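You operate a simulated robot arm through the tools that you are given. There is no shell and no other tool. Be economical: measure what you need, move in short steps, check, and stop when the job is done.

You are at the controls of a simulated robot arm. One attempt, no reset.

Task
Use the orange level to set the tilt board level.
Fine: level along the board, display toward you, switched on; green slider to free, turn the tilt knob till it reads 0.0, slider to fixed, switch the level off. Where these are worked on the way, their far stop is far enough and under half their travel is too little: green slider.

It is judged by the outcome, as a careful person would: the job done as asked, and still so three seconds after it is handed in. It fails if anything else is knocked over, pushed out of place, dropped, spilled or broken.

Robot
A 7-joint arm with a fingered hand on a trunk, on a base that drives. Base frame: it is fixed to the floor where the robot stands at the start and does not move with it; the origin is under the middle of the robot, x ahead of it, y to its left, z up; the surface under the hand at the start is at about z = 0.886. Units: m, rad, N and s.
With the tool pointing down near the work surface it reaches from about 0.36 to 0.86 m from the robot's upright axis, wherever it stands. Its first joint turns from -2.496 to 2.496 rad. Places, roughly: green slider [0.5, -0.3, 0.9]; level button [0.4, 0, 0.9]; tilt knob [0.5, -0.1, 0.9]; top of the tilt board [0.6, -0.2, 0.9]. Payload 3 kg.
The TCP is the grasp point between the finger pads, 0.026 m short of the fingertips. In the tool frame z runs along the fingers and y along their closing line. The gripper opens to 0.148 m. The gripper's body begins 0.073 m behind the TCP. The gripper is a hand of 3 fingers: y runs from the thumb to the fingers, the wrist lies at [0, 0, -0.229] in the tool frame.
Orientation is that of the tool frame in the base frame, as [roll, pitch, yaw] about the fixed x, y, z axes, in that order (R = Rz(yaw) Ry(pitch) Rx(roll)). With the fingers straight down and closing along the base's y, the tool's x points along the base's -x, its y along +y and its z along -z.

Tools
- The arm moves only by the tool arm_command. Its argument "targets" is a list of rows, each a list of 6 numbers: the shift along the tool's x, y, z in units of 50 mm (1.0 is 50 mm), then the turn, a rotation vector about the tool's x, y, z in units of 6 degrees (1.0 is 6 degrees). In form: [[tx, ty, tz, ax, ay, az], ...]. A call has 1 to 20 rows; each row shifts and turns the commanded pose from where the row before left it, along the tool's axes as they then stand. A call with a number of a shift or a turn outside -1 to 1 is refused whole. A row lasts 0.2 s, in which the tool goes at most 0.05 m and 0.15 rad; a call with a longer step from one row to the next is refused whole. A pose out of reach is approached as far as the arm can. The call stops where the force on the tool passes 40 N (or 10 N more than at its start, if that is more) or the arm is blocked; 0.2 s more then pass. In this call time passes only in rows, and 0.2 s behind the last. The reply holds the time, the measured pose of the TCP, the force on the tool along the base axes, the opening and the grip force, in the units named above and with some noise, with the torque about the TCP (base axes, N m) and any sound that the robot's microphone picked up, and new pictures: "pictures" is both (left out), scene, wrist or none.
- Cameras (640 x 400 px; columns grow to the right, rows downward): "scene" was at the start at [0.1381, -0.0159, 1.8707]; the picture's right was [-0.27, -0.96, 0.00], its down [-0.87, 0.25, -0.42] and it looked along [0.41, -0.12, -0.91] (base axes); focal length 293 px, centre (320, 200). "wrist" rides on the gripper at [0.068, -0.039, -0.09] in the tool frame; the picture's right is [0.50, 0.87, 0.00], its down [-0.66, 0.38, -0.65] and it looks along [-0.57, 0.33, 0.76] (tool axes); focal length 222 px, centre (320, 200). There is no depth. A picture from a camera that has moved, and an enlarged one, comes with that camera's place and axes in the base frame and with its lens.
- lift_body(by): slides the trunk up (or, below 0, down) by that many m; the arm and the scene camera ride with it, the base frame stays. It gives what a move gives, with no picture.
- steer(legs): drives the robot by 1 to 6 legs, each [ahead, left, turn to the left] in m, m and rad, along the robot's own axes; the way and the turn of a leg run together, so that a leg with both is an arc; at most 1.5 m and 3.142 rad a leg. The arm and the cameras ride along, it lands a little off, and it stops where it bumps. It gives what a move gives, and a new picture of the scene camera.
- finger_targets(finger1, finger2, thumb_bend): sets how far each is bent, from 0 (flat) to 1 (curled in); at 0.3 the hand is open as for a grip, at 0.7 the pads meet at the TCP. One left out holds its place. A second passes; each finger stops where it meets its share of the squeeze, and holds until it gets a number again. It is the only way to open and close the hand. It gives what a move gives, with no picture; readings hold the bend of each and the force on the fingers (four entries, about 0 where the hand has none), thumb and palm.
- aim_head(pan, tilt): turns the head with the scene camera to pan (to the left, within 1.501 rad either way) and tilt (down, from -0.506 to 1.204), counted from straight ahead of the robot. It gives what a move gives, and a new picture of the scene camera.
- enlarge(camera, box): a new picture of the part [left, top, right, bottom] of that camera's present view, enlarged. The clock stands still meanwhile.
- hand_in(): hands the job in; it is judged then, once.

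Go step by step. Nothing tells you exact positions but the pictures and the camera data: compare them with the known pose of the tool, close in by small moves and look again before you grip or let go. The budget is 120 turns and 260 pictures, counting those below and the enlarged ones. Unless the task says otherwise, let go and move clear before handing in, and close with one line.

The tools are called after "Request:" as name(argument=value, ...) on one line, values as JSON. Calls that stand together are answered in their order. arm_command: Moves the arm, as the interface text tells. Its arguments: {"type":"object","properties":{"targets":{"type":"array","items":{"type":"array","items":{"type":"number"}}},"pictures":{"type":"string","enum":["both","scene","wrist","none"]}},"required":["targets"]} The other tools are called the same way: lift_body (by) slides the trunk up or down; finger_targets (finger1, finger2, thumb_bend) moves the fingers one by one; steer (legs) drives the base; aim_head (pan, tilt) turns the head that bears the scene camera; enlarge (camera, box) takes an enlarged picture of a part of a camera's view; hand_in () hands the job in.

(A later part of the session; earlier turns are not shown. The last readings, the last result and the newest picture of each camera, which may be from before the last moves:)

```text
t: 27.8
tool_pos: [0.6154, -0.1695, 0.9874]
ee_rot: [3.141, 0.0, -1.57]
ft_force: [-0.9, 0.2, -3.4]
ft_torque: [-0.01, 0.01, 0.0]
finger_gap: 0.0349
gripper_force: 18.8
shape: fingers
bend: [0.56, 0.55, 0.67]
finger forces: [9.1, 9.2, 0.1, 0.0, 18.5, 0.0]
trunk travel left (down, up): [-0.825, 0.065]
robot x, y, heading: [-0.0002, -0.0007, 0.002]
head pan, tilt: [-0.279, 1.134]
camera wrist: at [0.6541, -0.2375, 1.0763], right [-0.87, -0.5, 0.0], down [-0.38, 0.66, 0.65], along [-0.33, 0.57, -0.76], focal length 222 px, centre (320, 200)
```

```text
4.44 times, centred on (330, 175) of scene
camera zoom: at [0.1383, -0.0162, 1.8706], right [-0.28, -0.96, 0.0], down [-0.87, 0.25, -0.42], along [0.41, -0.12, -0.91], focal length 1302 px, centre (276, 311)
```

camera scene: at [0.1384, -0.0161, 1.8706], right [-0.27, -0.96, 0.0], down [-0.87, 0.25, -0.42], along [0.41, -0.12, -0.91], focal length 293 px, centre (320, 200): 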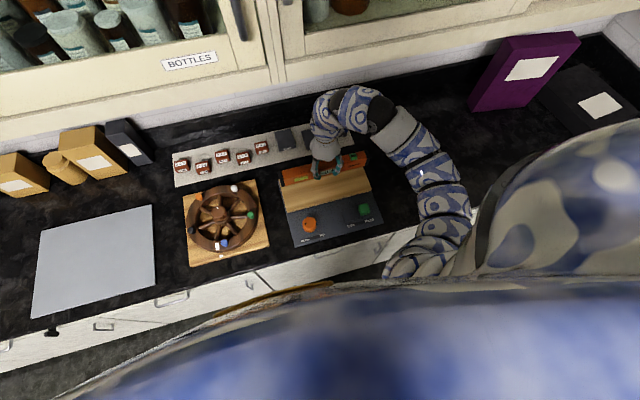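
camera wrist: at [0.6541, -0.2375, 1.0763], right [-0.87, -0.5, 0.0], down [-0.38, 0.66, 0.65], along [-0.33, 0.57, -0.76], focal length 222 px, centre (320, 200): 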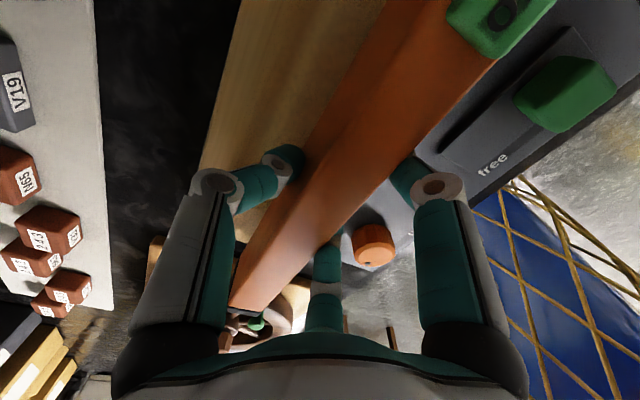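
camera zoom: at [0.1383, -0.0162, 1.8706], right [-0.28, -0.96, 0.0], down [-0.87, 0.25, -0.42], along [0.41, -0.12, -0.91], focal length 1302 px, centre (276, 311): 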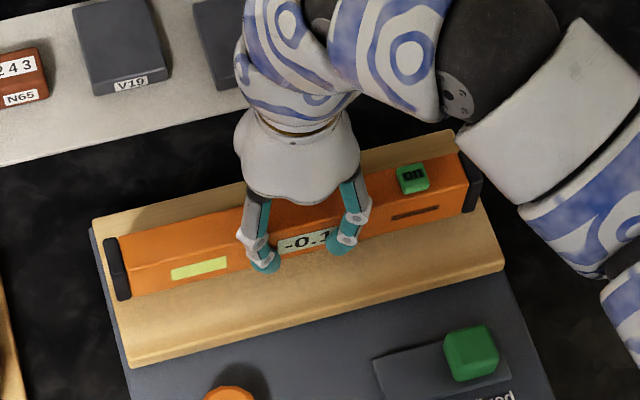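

Request:
arm_command(targets=[[0, 0, 0.08, 0, 0, 0], [0, 0, 0.08, 0, 0, 0], [0, 0, 0.08, 0, 0, 0]], pictures="none")

Request:
enlarge(camera="scene", box=[270, 130, 390, 220])

```text
t: 28.6
tool_pos: [0.6156, -0.1689, 0.9741]
ee_rot: [-3.141, 0.001, -1.571]
ft_force: [0.3, -0.5, -3.6]
ft_torque: [0.05, 0.01, 0.03]
finger_gap: 0.0347
gripper_force: 18.9
shape: fingers
bend: [0.56, 0.55, 0.67]
finger forces: [9.2, 9.2, 0.0, 0.0, 18.5, 0.0]
trunk travel left (down, up): [-0.825, 0.065]
robot x, y, heading: [0.0006, -0.0031, -0.005]
head pan, tilt: [-0.279, 1.134]
```

```text
4.44 times, centred on (330, 175) of scene
camera zoom: at [0.1383, -0.0161, 1.8706], right [-0.27, -0.96, 0.0], down [-0.87, 0.25, -0.42], along [0.41, -0.12, -0.91], focal length 1302 px, centre (276, 311)
```

zoom: 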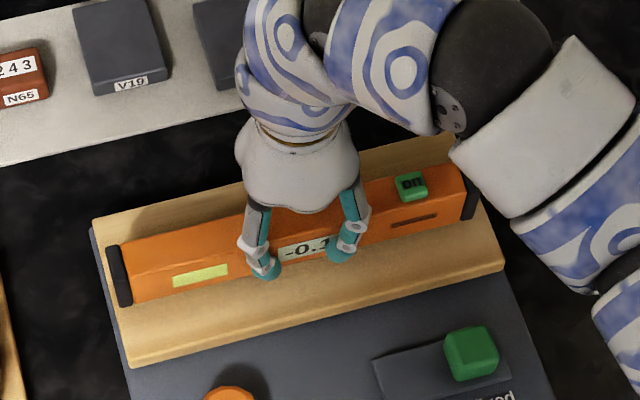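

Request:
arm_command(targets=[[0, 0, 0.06, 0, 0, 0], [0, 0, 0.06, 0, 0, 0], [0, 0, 0.06, 0, 0, 0]], pictures="none")

Request:
enlarge(camera="scene", box=[270, 130, 390, 220])

```text
t: 29.4
tool_pos: [0.6158, -0.1689, 0.9648]
ee_rot: [3.141, 0.0, -1.572]
ft_force: [0.3, -0.6, -2.7]
ft_torque: [-0.11, 0.01, 0.01]
finger_gap: 0.0349
gripper_force: 18.7
shape: fingers
bend: [0.56, 0.55, 0.67]
finger forces: [9.4, 9.2, 0.1, 0.1, 18.5, 0.0]
trunk travel left (down, up): [-0.825, 0.065]
robot x, y, heading: [0.001, -0.0022, -0.004]
head pan, tilt: [-0.279, 1.134]
```

```text
4.44 times, centred on (330, 175) of scene
camera zoom: at [0.1383, -0.016, 1.8707], right [-0.27, -0.96, 0.0], down [-0.87, 0.25, -0.42], along [0.41, -0.12, -0.91], focal length 1302 px, centre (276, 311)
```

zoom: 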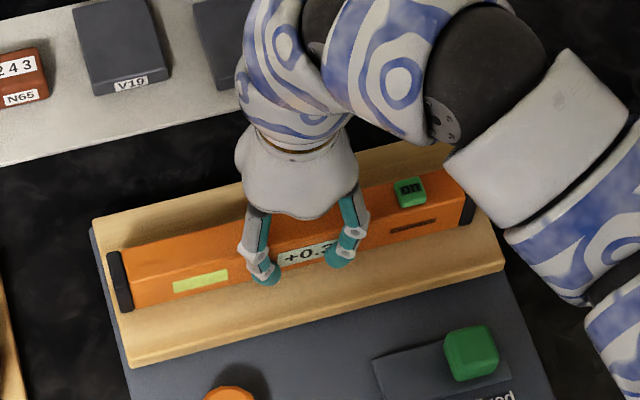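

One end has touched (the reading changed to +0.3). I go a bit further.

Request:
arm_command(targets=[[0, 0, 0.04, 0, 0, 0], [0, 0, 0.04, 0, 0, 0]], pictures="none")

Request:
enlarge(camera="scene", box=[270, 130, 390, 220])

```text
t: 30.0
tool_pos: [0.615, -0.1697, 0.963]
ee_rot: [-3.141, 0.0, -1.57]
ft_force: [4.9, -0.2, 12.5]
ft_torque: [-0.03, 0.1, -0.02]
finger_gap: 0.0341
gripper_force: 20.2
shape: fingers
bend: [0.56, 0.55, 0.67]
finger forces: [9.4, 8.9, 0.1, 0.0, 22.4, 0.1]
trunk travel left (down, up): [-0.825, 0.065]
robot x, y, heading: [0.0003, -0.0011, -0.004]
head pan, tilt: [-0.279, 1.134]
```

```text
4.44 times, centred on (330, 175) of scene
camera zoom: at [0.1376, -0.0158, 1.871], right [-0.28, -0.96, 0.0], down [-0.87, 0.25, -0.42], along [0.41, -0.12, -0.91], focal length 1302 px, centre (276, 311)
```

zoom: 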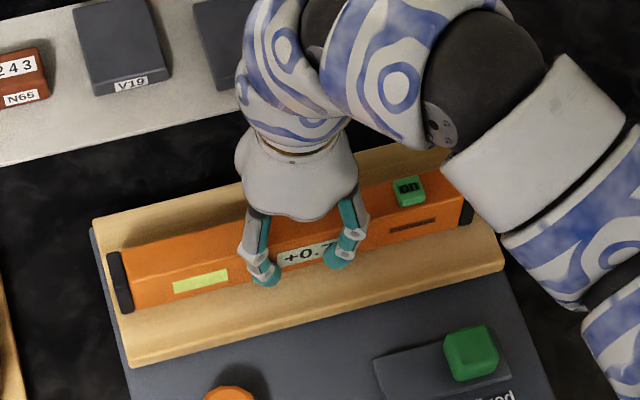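

Seated; I relieve the push slightly and open the fingers.

Request:
arm_command(targets=[[0, 0, -0.03, 0, 0, 0]], pictures="none")

Request:
finger_targets(finger1=0.46, finger2=0.46, thumb_bend=0.58)

Request:
finger_targets(finger1=0.38, finger2=0.38, thumb_bend=0.48)

Request:
enlarge(camera="scene", box=[270, 130, 390, 220])

```text
t: 30.4
tool_pos: [0.6151, -0.1689, 0.9629]
ee_rot: [-3.142, -0.002, -1.571]
ft_force: [3.3, -1.6, 5.0]
ft_torque: [-0.07, 0.02, -0.02]
finger_gap: 0.0342
gripper_force: 19.3
shape: fingers
bend: [0.56, 0.55, 0.67]
finger forces: [9.2, 9.3, 0.0, 0.0, 21.1, 0.1]
trunk travel left (down, up): [-0.825, 0.065]
robot x, y, heading: [0.0033, 0.0005, -0.004]
head pan, tilt: [-0.279, 1.134]
```

```text
t: 31.4
tool_pos: [0.6144, -0.1689, 0.9635]
ee_rot: [3.14, 0.0, -1.57]
ft_force: [-0.1, -0.1, 0.1]
ft_torque: [-0.02, 0.0, 0.02]
finger_gap: 0.0576
gripper_force: 0.1
shape: fingers
bend: [0.46, 0.46, 0.57]
finger forces: [0.0, 0.0, 0.0, 0.0, 0.0, 0.0]
trunk travel left (down, up): [-0.825, 0.065]
robot x, y, heading: [-0.0031, 0.0048, -0.001]
head pan, tilt: [-0.279, 1.134]
```

```text
t: 32.4
tool_pos: [0.6157, -0.1683, 0.9628]
ee_rot: [-3.141, 0.0, -1.571]
ft_force: [0.5, 0.2, -0.2]
ft_torque: [-0.03, 0.0, 0.04]
finger_gap: 0.0855
gripper_force: 0.2
shape: fingers
bend: [0.38, 0.38, 0.48]
finger forces: [0.1, 0.0, 0.0, 0.0, 0.0, 0.0]
trunk travel left (down, up): [-0.825, 0.065]
robot x, y, heading: [0.0025, -0.0015, 0.001]
head pan, tilt: [-0.279, 1.134]
```

```text
4.44 times, centred on (330, 175) of scene
camera zoom: at [0.138, -0.016, 1.8707], right [-0.27, -0.96, 0.0], down [-0.87, 0.25, -0.42], along [0.41, -0.12, -0.91], focal length 1302 px, centre (276, 311)
```

zoom: 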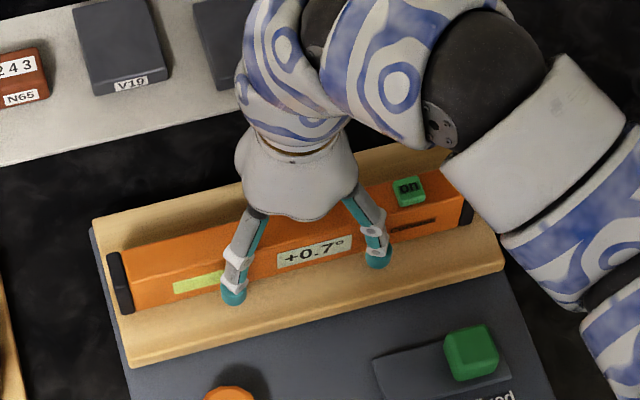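

It reads a steady +0.7°. I rise clear, close the hand and go to the slider.

Request:
arm_command(targets=[[0, 0, -0.5, 0, 0, 0], [0, 0, -1, 0, 0, 0], [0, 0, -1, 0, 0, 0], [0, 0, 0, 0, 0, 1], [0, 0, 0, 0, 0, 1], [0, 0, 0, 0, 0, 1], [0, 0, 0, 0, 0, 1], [0, 0, 0, 0, 0, 1], [0, 0, 0, 0, 0, 1], [0, 0, 0, 0, 0, 1], [0, 0, 0, 0, 0, 1], [0, 0, 0, 0, 0, 1], [0, 0, 0, 0, 0, 1], [0, 0, 0, 0, 0, 1], [0, 0, 0, 0, 0, 1], [0, 0, 0, 0, 0, 1], [0, 0, 0, 0, 0, 1], [0, 0, 0, 0, 0, 1]], pictures="none")

Request:
finger_targets(finger1=0.7, finger2=0.7, thumb_bend=0.7)

Request:
arm_command(targets=[[0.65, -0.75, 0, 0, 0, 0], [0.65, -0.75, 0, 0, 0, 0], [0.65, -0.75, 0, 0, 0, 0], [0.65, -0.75, 0, 0, 0, 0]])

Request:
enlarge(camera="scene", box=[270, 130, 400, 250])

```text
t: 36.2
tool_pos: [0.6138, -0.1681, 1.0877]
ee_rot: [3.141, 0.0, 3.139]
ft_force: [-0.1, -0.7, -0.7]
ft_torque: [-0.02, -0.01, -0.01]
finger_gap: 0.085
gripper_force: 0.3
shape: fingers
bend: [0.38, 0.38, 0.48]
finger forces: [0.1, 0.1, 0.0, 0.0, 0.0, 0.0]
trunk travel left (down, up): [-0.825, 0.065]
robot x, y, heading: [0.0015, -0.0018, -0.006]
head pan, tilt: [-0.279, 1.134]
```

```text
t: 37.2
tool_pos: [0.6145, -0.1679, 1.0882]
ee_rot: [-3.141, 0.0, -3.141]
ft_force: [0.6, -0.5, 0.6]
ft_torque: [-0.01, 0.0, 0.0]
finger_gap: 0.0
gripper_force: 0.0
shape: fingers
bend: [0.69, 0.69, 0.7]
finger forces: [0.1, 0.0, 0.0, 0.1, 0.1, 0.1]
trunk travel left (down, up): [-0.825, 0.065]
robot x, y, heading: [0.0, -0.0001, 0.002]
head pan, tilt: [-0.279, 1.134]
```

```text
t: 38.2
tool_pos: [0.4839, -0.3196, 1.0876]
ee_rot: [3.14, -0.005, 3.141]
ft_force: [-0.5, -0.2, 0.5]
ft_torque: [0.03, 0.01, 0.04]
finger_gap: 0.0
gripper_force: 0.0
shape: fingers
bend: [0.69, 0.69, 0.7]
finger forces: [0.1, 0.0, 0.1, 0.0, 0.0, 0.1]
trunk travel left (down, up): [-0.825, 0.065]
robot x, y, heading: [0.0011, 0.0011, -0.001]
head pan, tilt: [-0.279, 1.134]
camera scene: at [0.137, -0.0163, 1.8708], right [-0.27, -0.96, 0.0], down [-0.87, 0.25, -0.42], along [0.41, -0.12, -0.91], focal length 293 px, centre (320, 200)
camera wrist: at [0.4168, -0.3597, 1.1771], right [-0.5, 0.87, 0.0], down [0.66, 0.38, 0.65], along [0.56, 0.33, -0.76], focal length 222 px, centre (320, 200)
```

scene: 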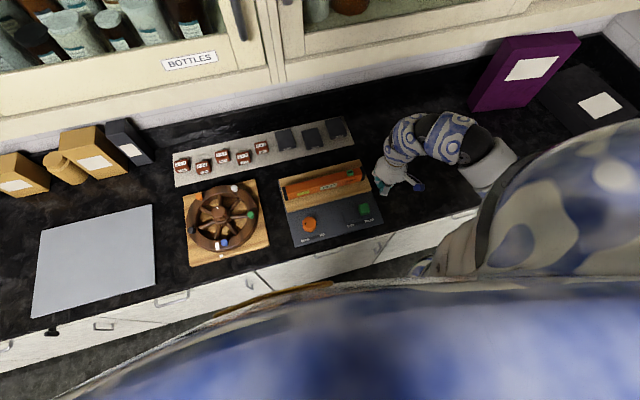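
wrist: 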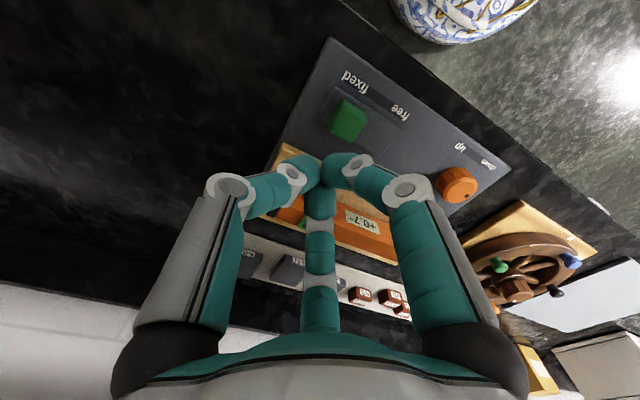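

```text
3.33 times, centred on (335, 190) of scene
camera zoom: at [0.137, -0.0163, 1.8708], right [-0.27, -0.96, 0.0], down [-0.87, 0.25, -0.42], along [0.41, -0.12, -0.91], focal length 976 px, centre (270, 233)
```

zoom: 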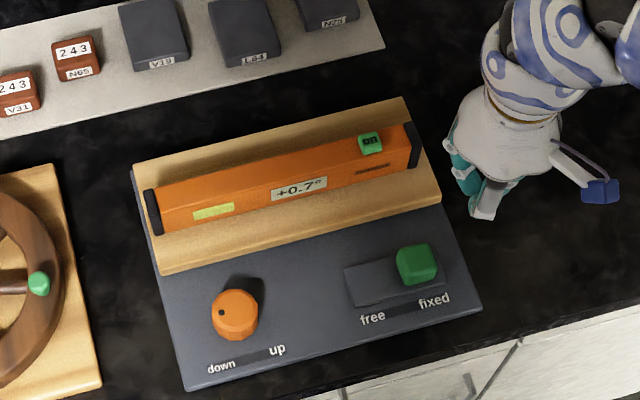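

Request:
enlarge(camera="wrist", box=[270, 40, 430, 160])

Request:
enlarge(camera="scene", box=[335, 185, 395, 230])

```text
3.33 times, centred on (350, 100) of wrist
camera zoom: at [0.4168, -0.3597, 1.1771], right [-0.5, 0.87, 0.0], down [0.66, 0.38, 0.65], along [0.56, 0.33, -0.76], focal length 740 px, centre (220, 533)
```

zoom: 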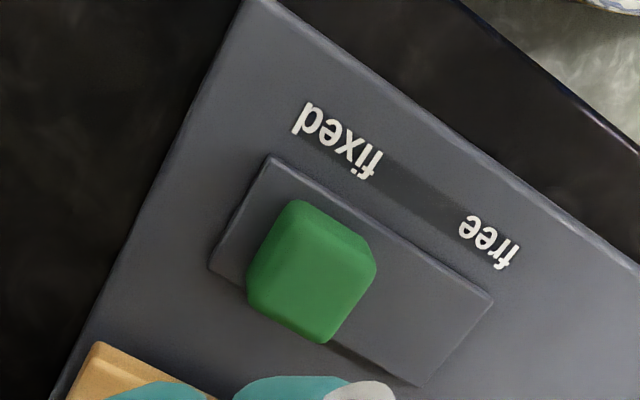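

```text
8.89 times, centred on (365, 208) of scene
camera zoom: at [0.137, -0.0163, 1.8708], right [-0.27, -0.96, 0.0], down [-0.87, 0.25, -0.42], along [0.41, -0.12, -0.91], focal length 2604 px, centre (-80, 133)
```

zoom: 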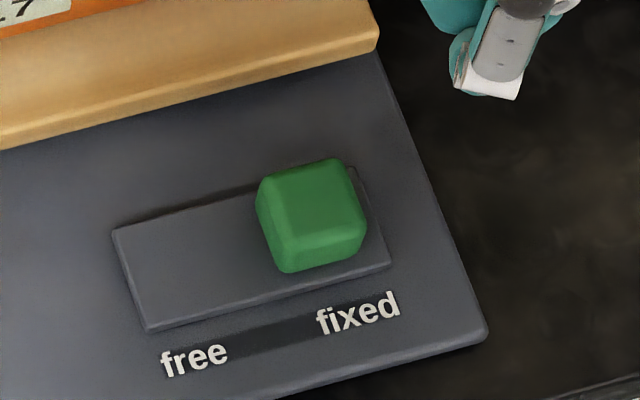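

The slider block stands about 3 cm high on a rail, its centre near (0.49, -0.28), and it can go left roughly 45 mm. I come down on its right side with closed fingers and push it left.

Request:
arm_command(targets=[[-0.12, -0.5, 0, 0, 0, 0], [0, 0, 1, 0, 0, 0], [0, 0, 1, 0, 0, 0], [0, 0, 0.6, 0, 0, 0], [0, 0, 0.2, 0, 0, 0], [0, 0, 0.16, 0, 0, 0]])

Request:
enlarge(camera="scene", box=[325, 175, 405, 235])

```text
t: 39.6
tool_pos: [0.4898, -0.3438, 0.9389]
ee_rot: [3.141, 0.0, 3.141]
ft_force: [0.4, -0.5, 0.6]
ft_torque: [-0.01, 0.01, -0.02]
finger_gap: 0.0
gripper_force: 0.0
shape: fingers
bend: [0.69, 0.69, 0.7]
finger forces: [0.1, 0.1, 0.1, 0.1, 0.0, 0.0]
trunk travel left (down, up): [-0.825, 0.065]
robot x, y, heading: [0.0001, -0.0041, 0.002]
head pan, tilt: [-0.279, 1.134]
camera scene: at [0.1379, -0.016, 1.8707], right [-0.27, -0.96, 0.0], down [-0.87, 0.25, -0.42], along [0.41, -0.12, -0.91], focal length 293 px, centre (320, 200)
camera wrist: at [0.4229, -0.3839, 1.0288], right [-0.5, 0.87, 0.0], down [0.66, 0.38, 0.65], along [0.57, 0.33, -0.76], focal length 222 px, centre (320, 200)
```

scene: 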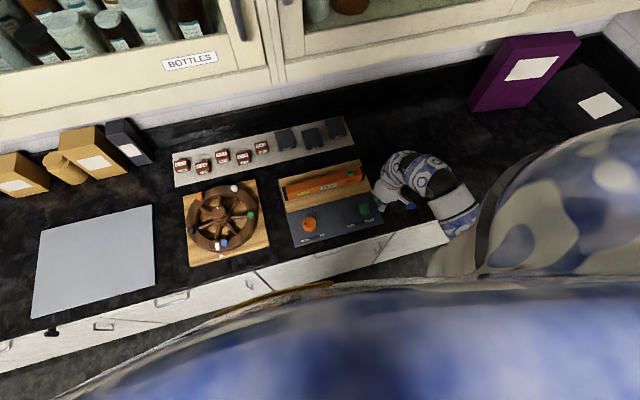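
wrist: 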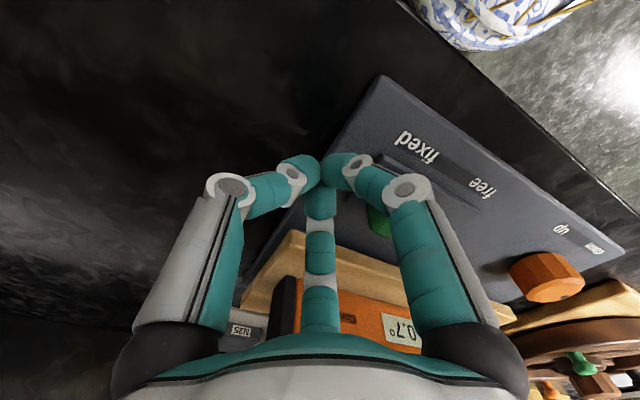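

```text
6.67 times, centred on (365, 205) of scene
camera zoom: at [0.1379, -0.016, 1.8707], right [-0.27, -0.96, 0.0], down [-0.87, 0.25, -0.42], along [0.41, -0.12, -0.91], focal length 1953 px, centre (20, 167)
```

zoom: 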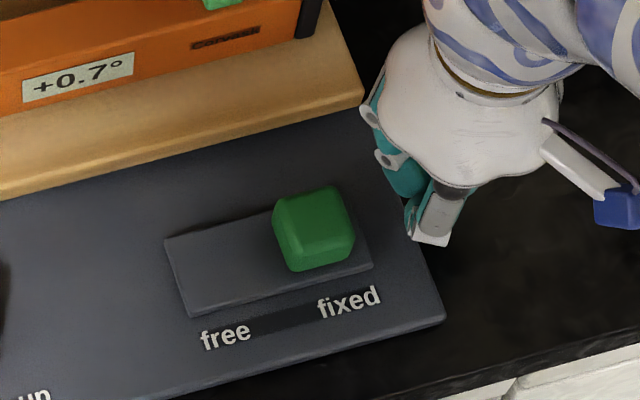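

Request:
arm_command(targets=[[0, 0.4, 0, 0, 0, 0], [0, 0.2, 0, 0, 0, 0], [0, 0.2, 0, 0, 0, 0], [0, 0.2, 0, 0, 0, 0]], pictures="none")

Request:
enlarge(camera="scene", box=[325, 175, 405, 235])

```text
t: 40.6
tool_pos: [0.4904, -0.2929, 0.9404]
ee_rot: [-3.141, 0.0, 3.141]
ft_force: [0.7, 0.5, -0.1]
ft_torque: [0.0, -0.02, 0.03]
finger_gap: 0.0
gripper_force: 0.1
shape: fingers
bend: [0.7, 0.7, 0.7]
finger forces: [0.1, 0.1, 0.0, 0.0, 0.1, 0.0]
trunk travel left (down, up): [-0.825, 0.065]
robot x, y, heading: [-0.0013, -0.0029, -0.001]
head pan, tilt: [-0.279, 1.134]
```

```text
6.67 times, centred on (365, 205) of scene
camera zoom: at [0.138, -0.0161, 1.8707], right [-0.28, -0.96, 0.0], down [-0.87, 0.25, -0.42], along [0.41, -0.12, -0.91], focal length 1953 px, centre (20, 167)
```

zoom: 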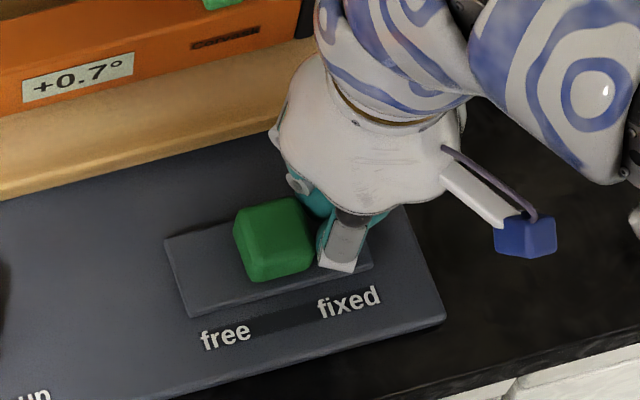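

It slides. Continue to the far stop.

Request:
arm_command(targets=[[0, 0.2, 0, 0, 0, 0], [0, 0.2, 0, 0, 0, 0], [0, 0.1, 0, 0, 0, 0], [0, 0.1, 0, 0, 0, 0]], pictures="none")

Request:
enlarge(camera="scene", box=[325, 175, 405, 235])

```text
t: 41.6
tool_pos: [0.4899, -0.2643, 0.9407]
ee_rot: [3.141, 0.0, -3.139]
ft_force: [-1.0, -2.5, 0.3]
ft_torque: [0.01, 0.03, 0.02]
finger_gap: 0.0
gripper_force: 1.9
shape: fingers
bend: [0.7, 0.7, 0.7]
finger forces: [2.3, 1.5, 0.0, 0.0, 0.0, 0.1]
trunk travel left (down, up): [-0.825, 0.065]
robot x, y, heading: [0.0038, 0.0003, -0.004]
head pan, tilt: [-0.279, 1.134]
```

```text
6.67 times, centred on (365, 205) of scene
camera zoom: at [0.1379, -0.0163, 1.8707], right [-0.28, -0.96, 0.0], down [-0.87, 0.25, -0.42], along [0.41, -0.12, -0.91], focal length 1953 px, centre (20, 167)
```

zoom: 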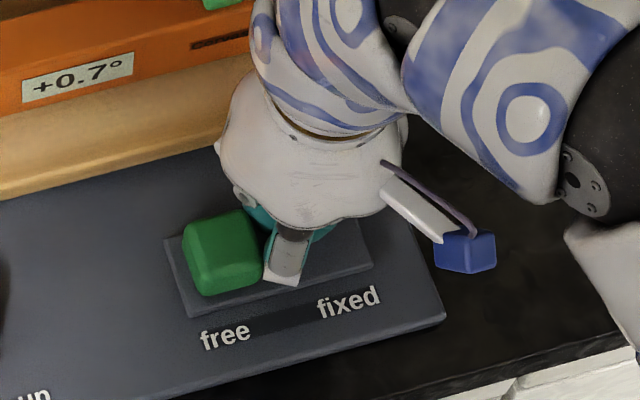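

Request:
arm_command(targets=[[0, 0.05, 0, 0, 0, 0], [0, 0.05, 0, 0, 0, 0]], pictures="none")

Request:
enlarge(camera="scene", box=[325, 175, 405, 235])

```text
t: 42.2
tool_pos: [0.4907, -0.2598, 0.94]
ee_rot: [-3.141, 0.002, 3.141]
ft_force: [-0.7, -11.4, 1.8]
ft_torque: [-0.08, 0.04, 0.01]
finger_gap: 0.0003
gripper_force: 6.9
shape: fingers
bend: [0.7, 0.7, 0.69]
finger forces: [7.9, 6.2, 0.0, 0.0, 0.0, 0.0]
trunk travel left (down, up): [-0.825, 0.065]
robot x, y, heading: [0.0006, -0.0012, 0.002]
head pan, tilt: [-0.279, 1.134]
```

```text
6.67 times, centred on (365, 205) of scene
camera zoom: at [0.1379, -0.0175, 1.8707], right [-0.28, -0.96, 0.0], down [-0.87, 0.25, -0.42], along [0.41, -0.12, -0.91], focal length 1953 px, centre (20, 167)
```

zoom: 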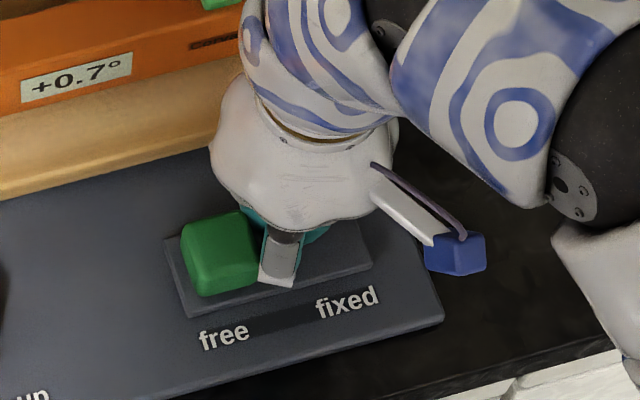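

The slider is at its far stop ("free"). I back off, rise and go over the tilt knob with the fingers opened to suit.

Request:
arm_command(targets=[[0, -0.4, 0, 0, 0, 0], [0, -0.2, -0.5, 0, 0, 0], [0, 0, -1, 0, 0, 0], [0, 0, -1, 0, 0, 0], [0, 0.9, 0, 0, 0, 0], [0, 0.9, 0, 0, 0, 0], [0.06, 0.9, 0, 0, 0, 0], [0.06, 0.9, 0, 0, 0, 0], [0, 0.64, 0, 0, 0, 0]], pictures="none")

Request:
finger_targets(finger1=0.45, finger2=0.45, thumb_bend=0.45)

Request:
enlarge(camera="scene", box=[270, 130, 400, 250])

Request:
enlarge(camera="wrist", box=[160, 20, 480, 240])

```text
t: 44.2
tool_pos: [0.4913, -0.0778, 1.063]
ee_rot: [-3.139, -0.001, 3.139]
ft_force: [0.6, -0.2, 0.7]
ft_torque: [-0.01, 0.03, 0.0]
finger_gap: 0.0
gripper_force: 0.0
shape: fingers
bend: [0.7, 0.7, 0.7]
finger forces: [0.0, 0.0, 0.0, 0.0, 0.1, 0.1]
out of reach, approached as far as the arm can: row 5, 6
trunk travel left (down, up): [-0.825, 0.065]
robot x, y, heading: [0.0014, 0.0001, 0.001]
head pan, tilt: [-0.279, 1.134]
```

```text
t: 45.2
tool_pos: [0.4907, -0.0771, 1.0625]
ee_rot: [3.141, 0.002, -3.141]
ft_force: [0.1, -0.4, 0.0]
ft_torque: [0.01, 0.01, 0.0]
finger_gap: 0.0778
gripper_force: 0.0
shape: fingers
bend: [0.45, 0.45, 0.45]
finger forces: [0.0, 0.0, 0.1, 0.1, 0.0, 0.0]
trunk travel left (down, up): [-0.825, 0.065]
robot x, y, heading: [0.001, -0.001, -0.004]
head pan, tilt: [-0.279, 1.134]
```

```text
3.33 times, centred on (335, 190) of scene
camera zoom: at [0.138, -0.016, 1.8707], right [-0.27, -0.96, 0.0], down [-0.87, 0.25, -0.42], along [0.41, -0.12, -0.91], focal length 976 px, centre (270, 233)
```

zoom: 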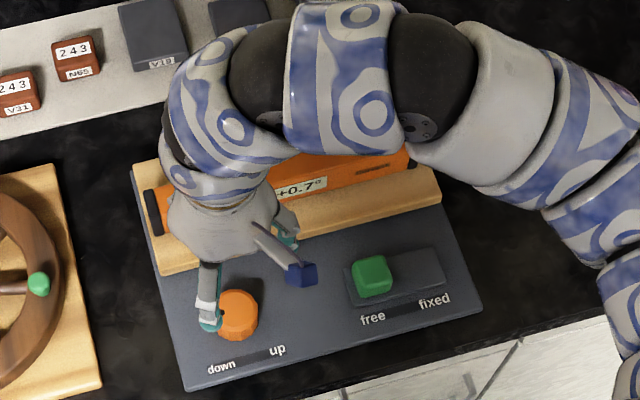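

```text
1.82 times, centred on (320, 130) of wrist
camera zoom: at [0.4239, -0.1171, 1.1523], right [-0.5, 0.87, 0.0], down [0.66, 0.38, 0.65], along [0.57, 0.33, -0.76], focal length 404 px, centre (320, 327)
```

zoom: 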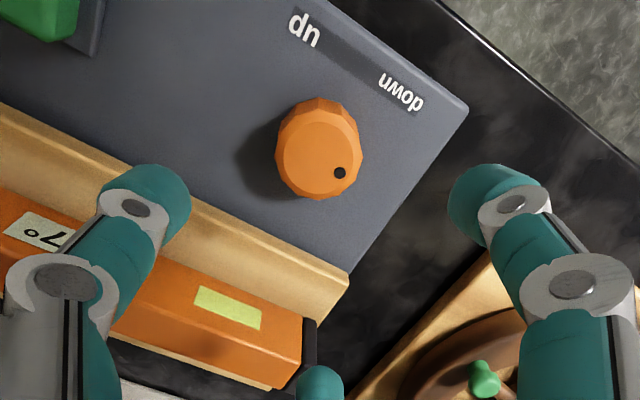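

The slider is at "free". The knob is at about (0.485, -0.079); I come down around it.

Request:
arm_command(targets=[[0.11, -0.04, 0.8, 0, 0, 0], [0, 0, 0.8, 0, 0, 0], [0, 0, 0.3, 0, 0, 0]], pictures="none")

Request:
enlarge(camera="wrist", box=[160, 20, 480, 240])

Request:
enlarge(camera="scene", box=[270, 150, 370, 250])

```text
t: 46.0
tool_pos: [0.4854, -0.0793, 0.9676]
ee_rot: [3.141, 0.001, -3.141]
ft_force: [0.0, 0.3, 0.9]
ft_torque: [-0.02, -0.02, 0.02]
finger_gap: 0.078
gripper_force: 0.1
shape: fingers
bend: [0.45, 0.45, 0.45]
finger forces: [0.0, 0.0, 0.0, 0.1, 0.1, 0.0]
trunk travel left (down, up): [-0.825, 0.065]
robot x, y, heading: [-0.0019, -0.0034, -0.001]
head pan, tilt: [-0.279, 1.134]
```

```text
1.82 times, centred on (320, 130) of wrist
camera zoom: at [0.418, -0.1191, 1.057], right [-0.5, 0.87, 0.0], down [0.66, 0.38, 0.65], along [0.57, 0.33, -0.76], focal length 404 px, centre (320, 327)
```

zoom: 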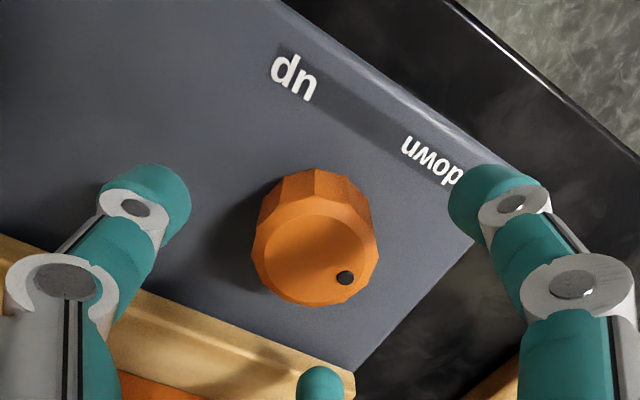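

```text
4.00 times, centred on (320, 200) of scene
camera zoom: at [0.1377, -0.016, 1.8707], right [-0.28, -0.96, 0.0], down [-0.87, 0.25, -0.42], along [0.41, -0.12, -0.91], focal length 1172 px, centre (320, 200)
```

zoom: 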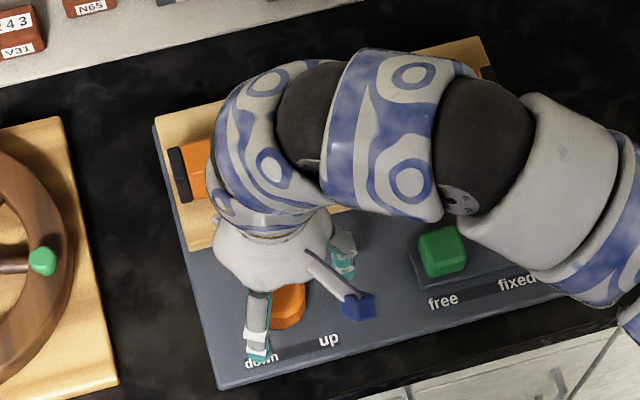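

Request:
arm_command(targets=[[-0.03, -0.02, 0.3, 0, 0, 0], [0, 0, 0.2, 0, 0, 0], [0, 0, 0.1, 0, 0, 0], [0, 0, 0.1, 0, 0, 0]], pictures="none")

Request:
enlarge(camera="wrist", box=[160, 20, 480, 240])

```text
t: 47.0
tool_pos: [0.4868, -0.0792, 0.9322]
ee_rot: [3.141, -0.003, 3.141]
ft_force: [0.1, 0.1, -0.7]
ft_torque: [0.02, 0.01, -0.01]
finger_gap: 0.0783
gripper_force: 0.0
shape: fingers
bend: [0.45, 0.45, 0.45]
finger forces: [0.0, 0.1, 0.0, 0.1, 0.0, 0.0]
trunk travel left (down, up): [-0.825, 0.065]
robot x, y, heading: [0.0009, -0.0011, 0.001]
head pan, tilt: [-0.279, 1.134]
```

```text
1.82 times, centred on (320, 130) of wrist
camera zoom: at [0.4197, -0.1201, 1.0218], right [-0.5, 0.87, 0.0], down [0.66, 0.38, 0.65], along [0.57, 0.33, -0.76], focal length 404 px, centre (320, 327)
```

zoom: 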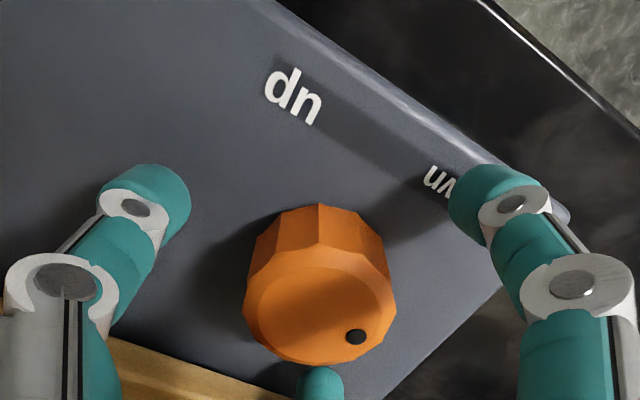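

Request:
finger_targets(finger1=0.6, finger2=0.6, thumb_bend=0.6)

Request:
enlarge(camera="wrist", box=[160, 20, 480, 240])

```text
t: 48.0
tool_pos: [0.4873, -0.0799, 0.9323]
ee_rot: [3.141, 0.001, 3.141]
ft_force: [1.2, 0.2, -0.2]
ft_torque: [-0.01, -0.02, 0.0]
finger_gap: 0.0353
gripper_force: 3.1
shape: fingers
bend: [0.58, 0.56, 0.59]
finger forces: [1.3, 3.1, 0.0, 0.0, 2.2, 0.0]
trunk travel left (down, up): [-0.825, 0.065]
robot x, y, heading: [0.0027, 0.002, -0.003]
head pan, tilt: [-0.279, 1.134]
```

```text
1.82 times, centred on (320, 130) of wrist
camera zoom: at [0.4197, -0.1201, 1.0219], right [-0.5, 0.87, 0.0], down [0.66, 0.38, 0.65], along [0.57, 0.33, -0.76], focal length 404 px, centre (320, 327)
```

zoom: 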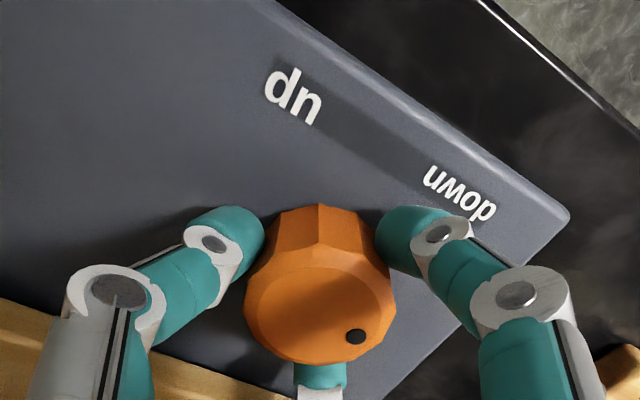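

The knob is gripped. I firm up slightly and make a test turn of 12° clockwise.

Request:
finger_targets(finger1=0.63, finger2=0.63, thumb_bend=0.63)

Request:
arm_command(targets=[[0, 0, 0, 0, 0, 0.5], [0, 0, 0, 0, 0, 0.5], [0, 0, 0, 0, 0, 0.5], [0, 0, 0, 0, 0, 0.5]])

Request:
enlarge(camera="wrist", box=[160, 20, 480, 240])

```text
t: 49.0
tool_pos: [0.4872, -0.0807, 0.9322]
ee_rot: [3.141, 0.0, -3.141]
ft_force: [1.1, -1.8, -0.7]
ft_torque: [-0.04, -0.07, 0.01]
finger_gap: 0.0342
gripper_force: 7.2
shape: fingers
bend: [0.59, 0.56, 0.6]
finger forces: [3.4, 5.3, 0.1, 0.0, 5.5, 0.1]
trunk travel left (down, up): [-0.825, 0.065]
robot x, y, heading: [-0.0028, -0.0003, -0.002]
head pan, tilt: [-0.279, 1.134]
```

```text
t: 50.0
tool_pos: [0.4866, -0.0803, 0.9328]
ee_rot: [3.141, -0.001, 2.933]
ft_force: [0.9, -0.2, -1.0]
ft_torque: [0.0, -0.01, -0.01]
finger_gap: 0.0334
gripper_force: 7.6
shape: fingers
bend: [0.59, 0.57, 0.6]
finger forces: [3.9, 5.6, 0.1, 0.0, 5.0, 0.0]
trunk travel left (down, up): [-0.825, 0.065]
robot x, y, heading: [0.0065, -0.0021, 0.0]
head pan, tilt: [-0.279, 1.134]
camera scene: at [0.1382, -0.0159, 1.8706], right [-0.27, -0.96, 0.0], down [-0.87, 0.25, -0.42], along [0.41, -0.12, -0.91], focal length 293 px, centre (320, 200)
camera wrist: at [0.413, -0.105, 1.022], right [-0.31, 0.95, 0.0], down [0.72, 0.23, 0.65], along [0.62, 0.2, -0.76], focal length 222 px, centre (320, 200)
```

scene: 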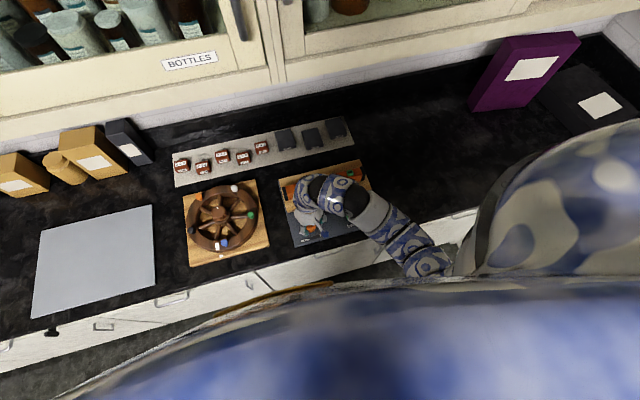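
wrist: 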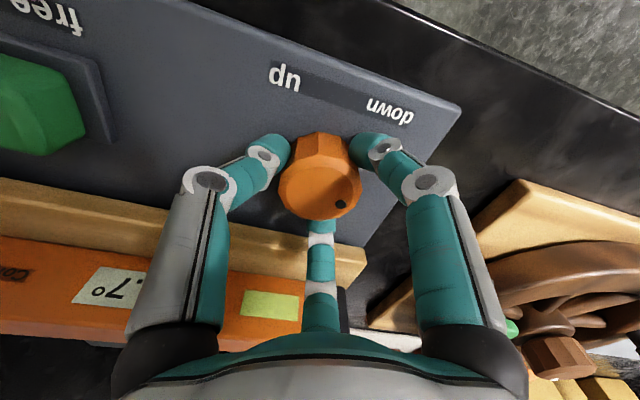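

```text
1.82 times, centred on (320, 130) of wrist
camera zoom: at [0.413, -0.105, 1.022], right [-0.31, 0.95, 0.0], down [0.72, 0.23, 0.65], along [0.62, 0.2, -0.76], focal length 404 px, centre (320, 327)
```

zoom: 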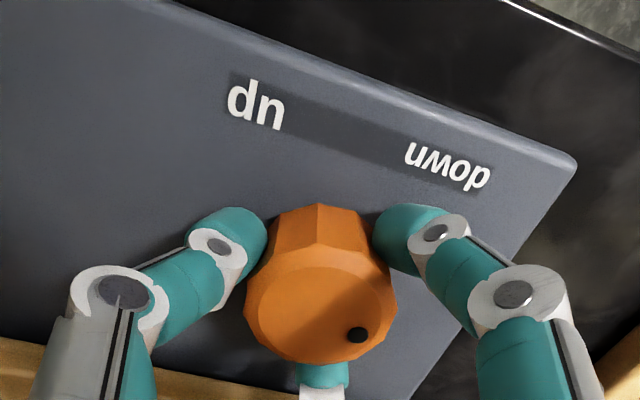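

The knob turns with the hand, and the wrist camera sees the display.

Request:
enlarge(camera="wrist", box=[60, 250, 160, 320])

```text
5.71 times, centred on (110, 285) of wrist
camera zoom: at [0.413, -0.105, 1.022], right [-0.31, 0.95, 0.0], down [0.72, 0.23, 0.65], along [0.62, 0.2, -0.76], focal length 1269 px, centre (1520, -286)
```

zoom: 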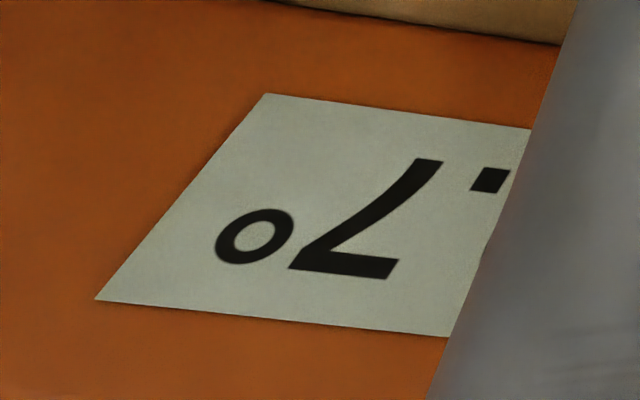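

Request:
enlarge(camera="scene", box=[270, 150, 380, 240])

```text
4.44 times, centred on (325, 195) of scene
camera zoom: at [0.1382, -0.0159, 1.8706], right [-0.27, -0.96, 0.0], down [-0.87, 0.25, -0.42], along [0.41, -0.12, -0.91], focal length 1302 px, centre (298, 222)
```

zoom: 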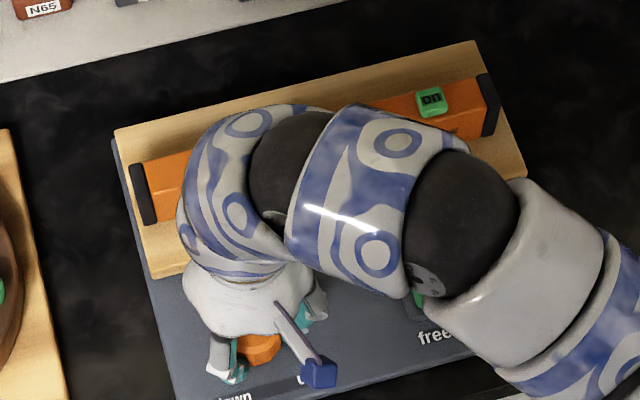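

Request:
arm_command(targets=[[0, 0, 0, 0, 0, 0.5], [0, 0, 0, 0, 0, 0.5]], pictures="wrist")

Request:
enlarge(camera="wrist", box=[60, 230, 220, 330])

```text
t: 50.6
tool_pos: [0.4868, -0.0793, 0.9321]
ee_rot: [-3.141, 0.0, 2.826]
ft_force: [1.1, -0.6, 1.1]
ft_torque: [0.01, -0.03, 0.02]
finger_gap: 0.0336
gripper_force: 7.4
shape: fingers
bend: [0.59, 0.57, 0.6]
finger forces: [4.1, 5.9, 0.0, 0.0, 4.8, 0.1]
trunk travel left (down, up): [-0.825, 0.065]
robot x, y, heading: [0.002, 0.001, 0.005]
head pan, tilt: [-0.279, 1.134]
camera wrist: at [0.4108, -0.0971, 1.0219], right [-0.21, 0.98, 0.0], down [0.74, 0.16, 0.65], along [0.64, 0.14, -0.76], focal length 222 px, centre (320, 200)
```

wrist: 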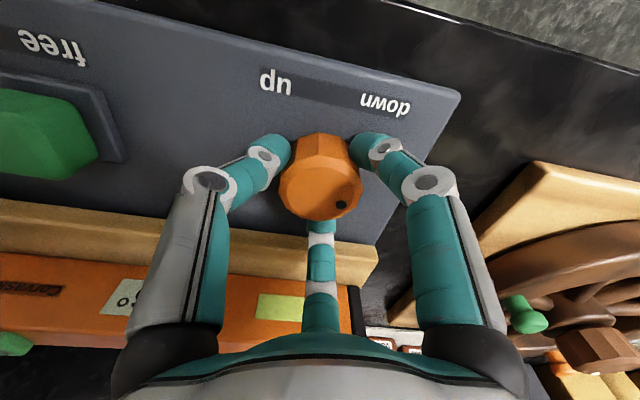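

```text
4.00 times, centred on (140, 280) of wrist
camera zoom: at [0.4108, -0.0971, 1.0219], right [-0.21, 0.98, 0.0], down [0.74, 0.16, 0.65], along [0.64, 0.14, -0.76], focal length 888 px, centre (1040, -120)
```

zoom: 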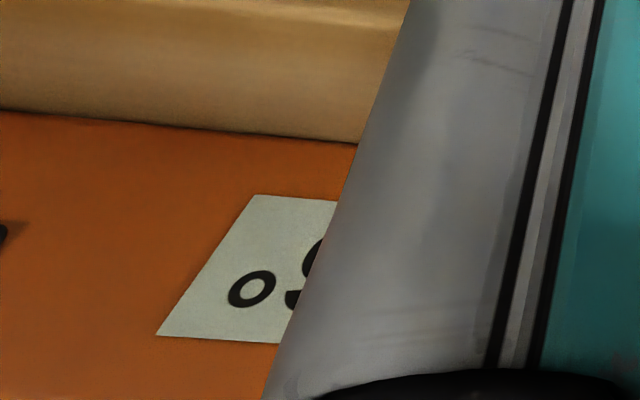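

The reading changes. To read it properly I release the knob and rise.

Request:
finger_targets(finger1=0.45, finger2=0.45, thumb_bend=0.45)

Request:
arm_command(targets=[[0, 0, -0.6, 0, 0, 0], [0, 0, -1, 0, 0, 0], [0, 0, -1, 0, 0, 0]], pictures="none")

Request:
enlarge(camera="scene", box=[270, 150, 380, 240])

```text
t: 51.6
tool_pos: [0.4867, -0.0801, 0.9328]
ee_rot: [3.141, 0.002, 2.827]
ft_force: [0.5, 0.3, 0.0]
ft_torque: [0.01, 0.02, 0.0]
finger_gap: 0.078
gripper_force: 0.0
shape: fingers
bend: [0.45, 0.45, 0.45]
finger forces: [0.0, 0.0, 0.0, 0.0, 0.1, 0.1]
trunk travel left (down, up): [-0.825, 0.065]
robot x, y, heading: [-0.0022, 0.0029, 0.004]
head pan, tilt: [-0.279, 1.134]
```

```text
t: 52.4
tool_pos: [0.488, -0.0812, 1.0605]
ee_rot: [-3.14, 0.0, 2.827]
ft_force: [0.0, 0.0, -0.1]
ft_torque: [0.0, -0.01, 0.0]
finger_gap: 0.0781
gripper_force: 0.1
shape: fingers
bend: [0.45, 0.45, 0.45]
finger forces: [0.1, 0.1, 0.0, 0.1, 0.0, 0.0]
trunk travel left (down, up): [-0.825, 0.065]
robot x, y, heading: [0.0024, 0.0006, 0.001]
head pan, tilt: [-0.279, 1.134]
```

```text
4.44 times, centred on (325, 195) of scene
camera zoom: at [0.1385, -0.0159, 1.8706], right [-0.27, -0.96, 0.0], down [-0.87, 0.25, -0.42], along [0.41, -0.12, -0.91], focal length 1302 px, centre (298, 222)
```

zoom: 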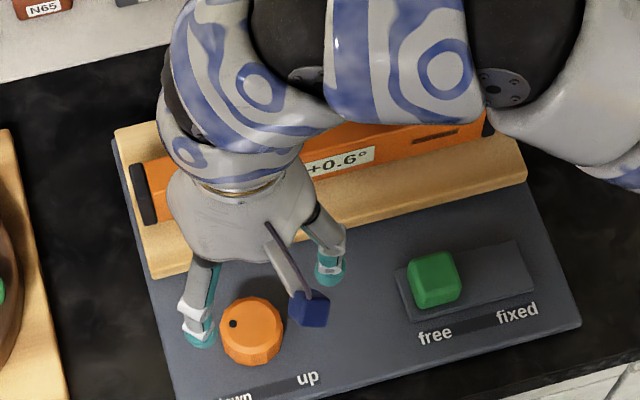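

Clockwise lowers the reading (+0.6° after 18°), so much more turn is needed. I wind the wrist back the other way, regrip and take a long clockwise stroke.

Request:
arm_command(targets=[[0, 0, 0, 0, 0, -1], [0, 0, 0, 0, 0, -1], [0, 0, 0, 0, 0, -1], [0, 0, 0, 0, 0, -1], [0, 0, 0, 0, 0, -1], [0, 0, 0, 0, 0, -1], [0, 0, 0, 0, 0, -1], [0, 0, 0, 0, 0, -1], [0, 0, 0, 0, 0, -1], [0, 0, 0, 0, 0, -1], [0, 0, 0, 0, 0, -1], [0, 0, 0, 0, 0, -1], [0, 0, 0, 0, 0, -1], [0, 0, 0, 0, 0, -1]], pictures="none")

Request:
finger_targets(finger1=0.48, finger2=0.48, thumb_bend=0.48)

Request:
enlarge(camera="scene", box=[270, 150, 380, 240])

Request:
enlarge(camera="wrist", box=[160, 20, 480, 240])

```text
t: 55.4
tool_pos: [0.4873, -0.0792, 1.0632]
ee_rot: [-3.141, 0.0, -1.987]
ft_force: [-0.3, -1.1, 0.6]
ft_torque: [-0.01, 0.0, 0.03]
finger_gap: 0.078
gripper_force: 0.0
shape: fingers
bend: [0.45, 0.45, 0.45]
finger forces: [0.0, 0.0, 0.0, 0.0, 0.1, 0.1]
trunk travel left (down, up): [-0.825, 0.065]
robot x, y, heading: [0.0019, -0.0015, 0.003]
head pan, tilt: [-0.279, 1.134]
```

```text
t: 56.4
tool_pos: [0.4866, -0.0802, 1.0628]
ee_rot: [3.141, 0.0, -1.991]
ft_force: [-0.2, -0.3, 0.1]
ft_torque: [-0.03, -0.03, 0.0]
finger_gap: 0.0694
gripper_force: 0.0
shape: fingers
bend: [0.48, 0.48, 0.48]
finger forces: [0.0, 0.0, 0.0, 0.0, 0.0, 0.0]
trunk travel left (down, up): [-0.825, 0.065]
robot x, y, heading: [-0.0002, 0.0024, 0.001]
head pan, tilt: [-0.279, 1.134]
```

```text
4.44 times, centred on (325, 195) of scene
camera zoom: at [0.138, -0.016, 1.8707], right [-0.27, -0.96, 0.0], down [-0.87, 0.25, -0.42], along [0.41, -0.12, -0.91], focal length 1302 px, centre (298, 222)
```

zoom: 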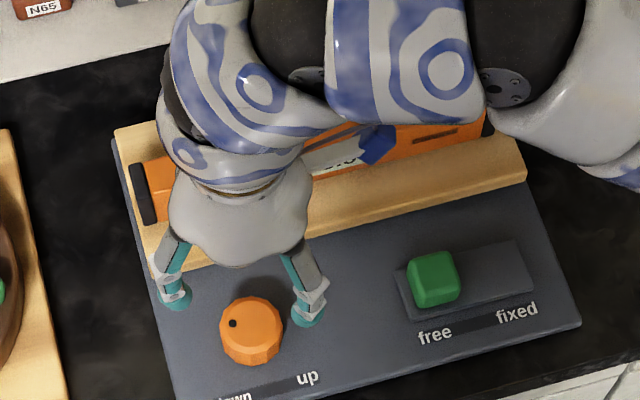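

```text
1.82 times, centred on (320, 130) of wrist
camera zoom: at [0.495, -0.1586, 1.152], right [-0.99, -0.1, 0.0], down [-0.08, 0.75, 0.65], along [-0.07, 0.65, -0.76], focal length 404 px, centre (320, 327)
```

zoom: 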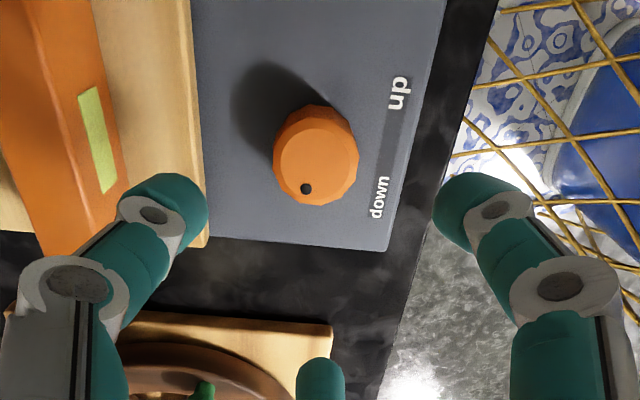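

Request:
arm_command(targets=[[0, 0, 1, 0, 0, 0], [0, 0, 1, 0, 0, 0], [0, 0, 0.4, 0, 0, 0], [0, 0, 0.2, 0, 0, 0]], pictures="wrist")

Request:
finger_targets(finger1=0.63, finger2=0.63, thumb_bend=0.63)

```text
t: 57.4
tool_pos: [0.4868, -0.0815, 0.9318]
ee_rot: [3.141, -0.002, -1.988]
ft_force: [0.0, 0.2, 0.1]
ft_torque: [0.0, -0.04, -0.01]
finger_gap: 0.069
gripper_force: 0.0
shape: fingers
bend: [0.48, 0.48, 0.48]
finger forces: [0.1, 0.0, 0.1, 0.0, 0.0, 0.0]
trunk travel left (down, up): [-0.825, 0.065]
robot x, y, heading: [0.0003, -0.003, -0.002]
head pan, tilt: [-0.279, 1.134]
camera wrist: at [0.4948, -0.159, 1.0223], right [-0.99, -0.1, 0.0], down [-0.08, 0.75, 0.65], along [-0.07, 0.65, -0.76], focal length 222 px, centre (320, 200)
```

wrist: 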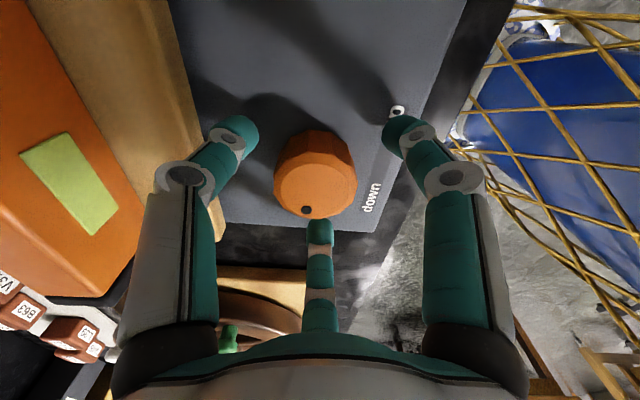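

```text
t: 58.4
tool_pos: [0.4874, -0.0807, 0.9322]
ee_rot: [-3.141, -0.001, -1.991]
ft_force: [3.6, 1.2, 0.0]
ft_torque: [-0.03, -0.16, 0.0]
finger_gap: 0.0349
gripper_force: 7.5
shape: fingers
bend: [0.59, 0.57, 0.59]
finger forces: [2.9, 4.7, 0.0, 0.1, 7.4, 0.0]
trunk travel left (down, up): [-0.825, 0.065]
robot x, y, heading: [0.002, 0.0023, 0.0]
head pan, tilt: [-0.279, 1.134]
```

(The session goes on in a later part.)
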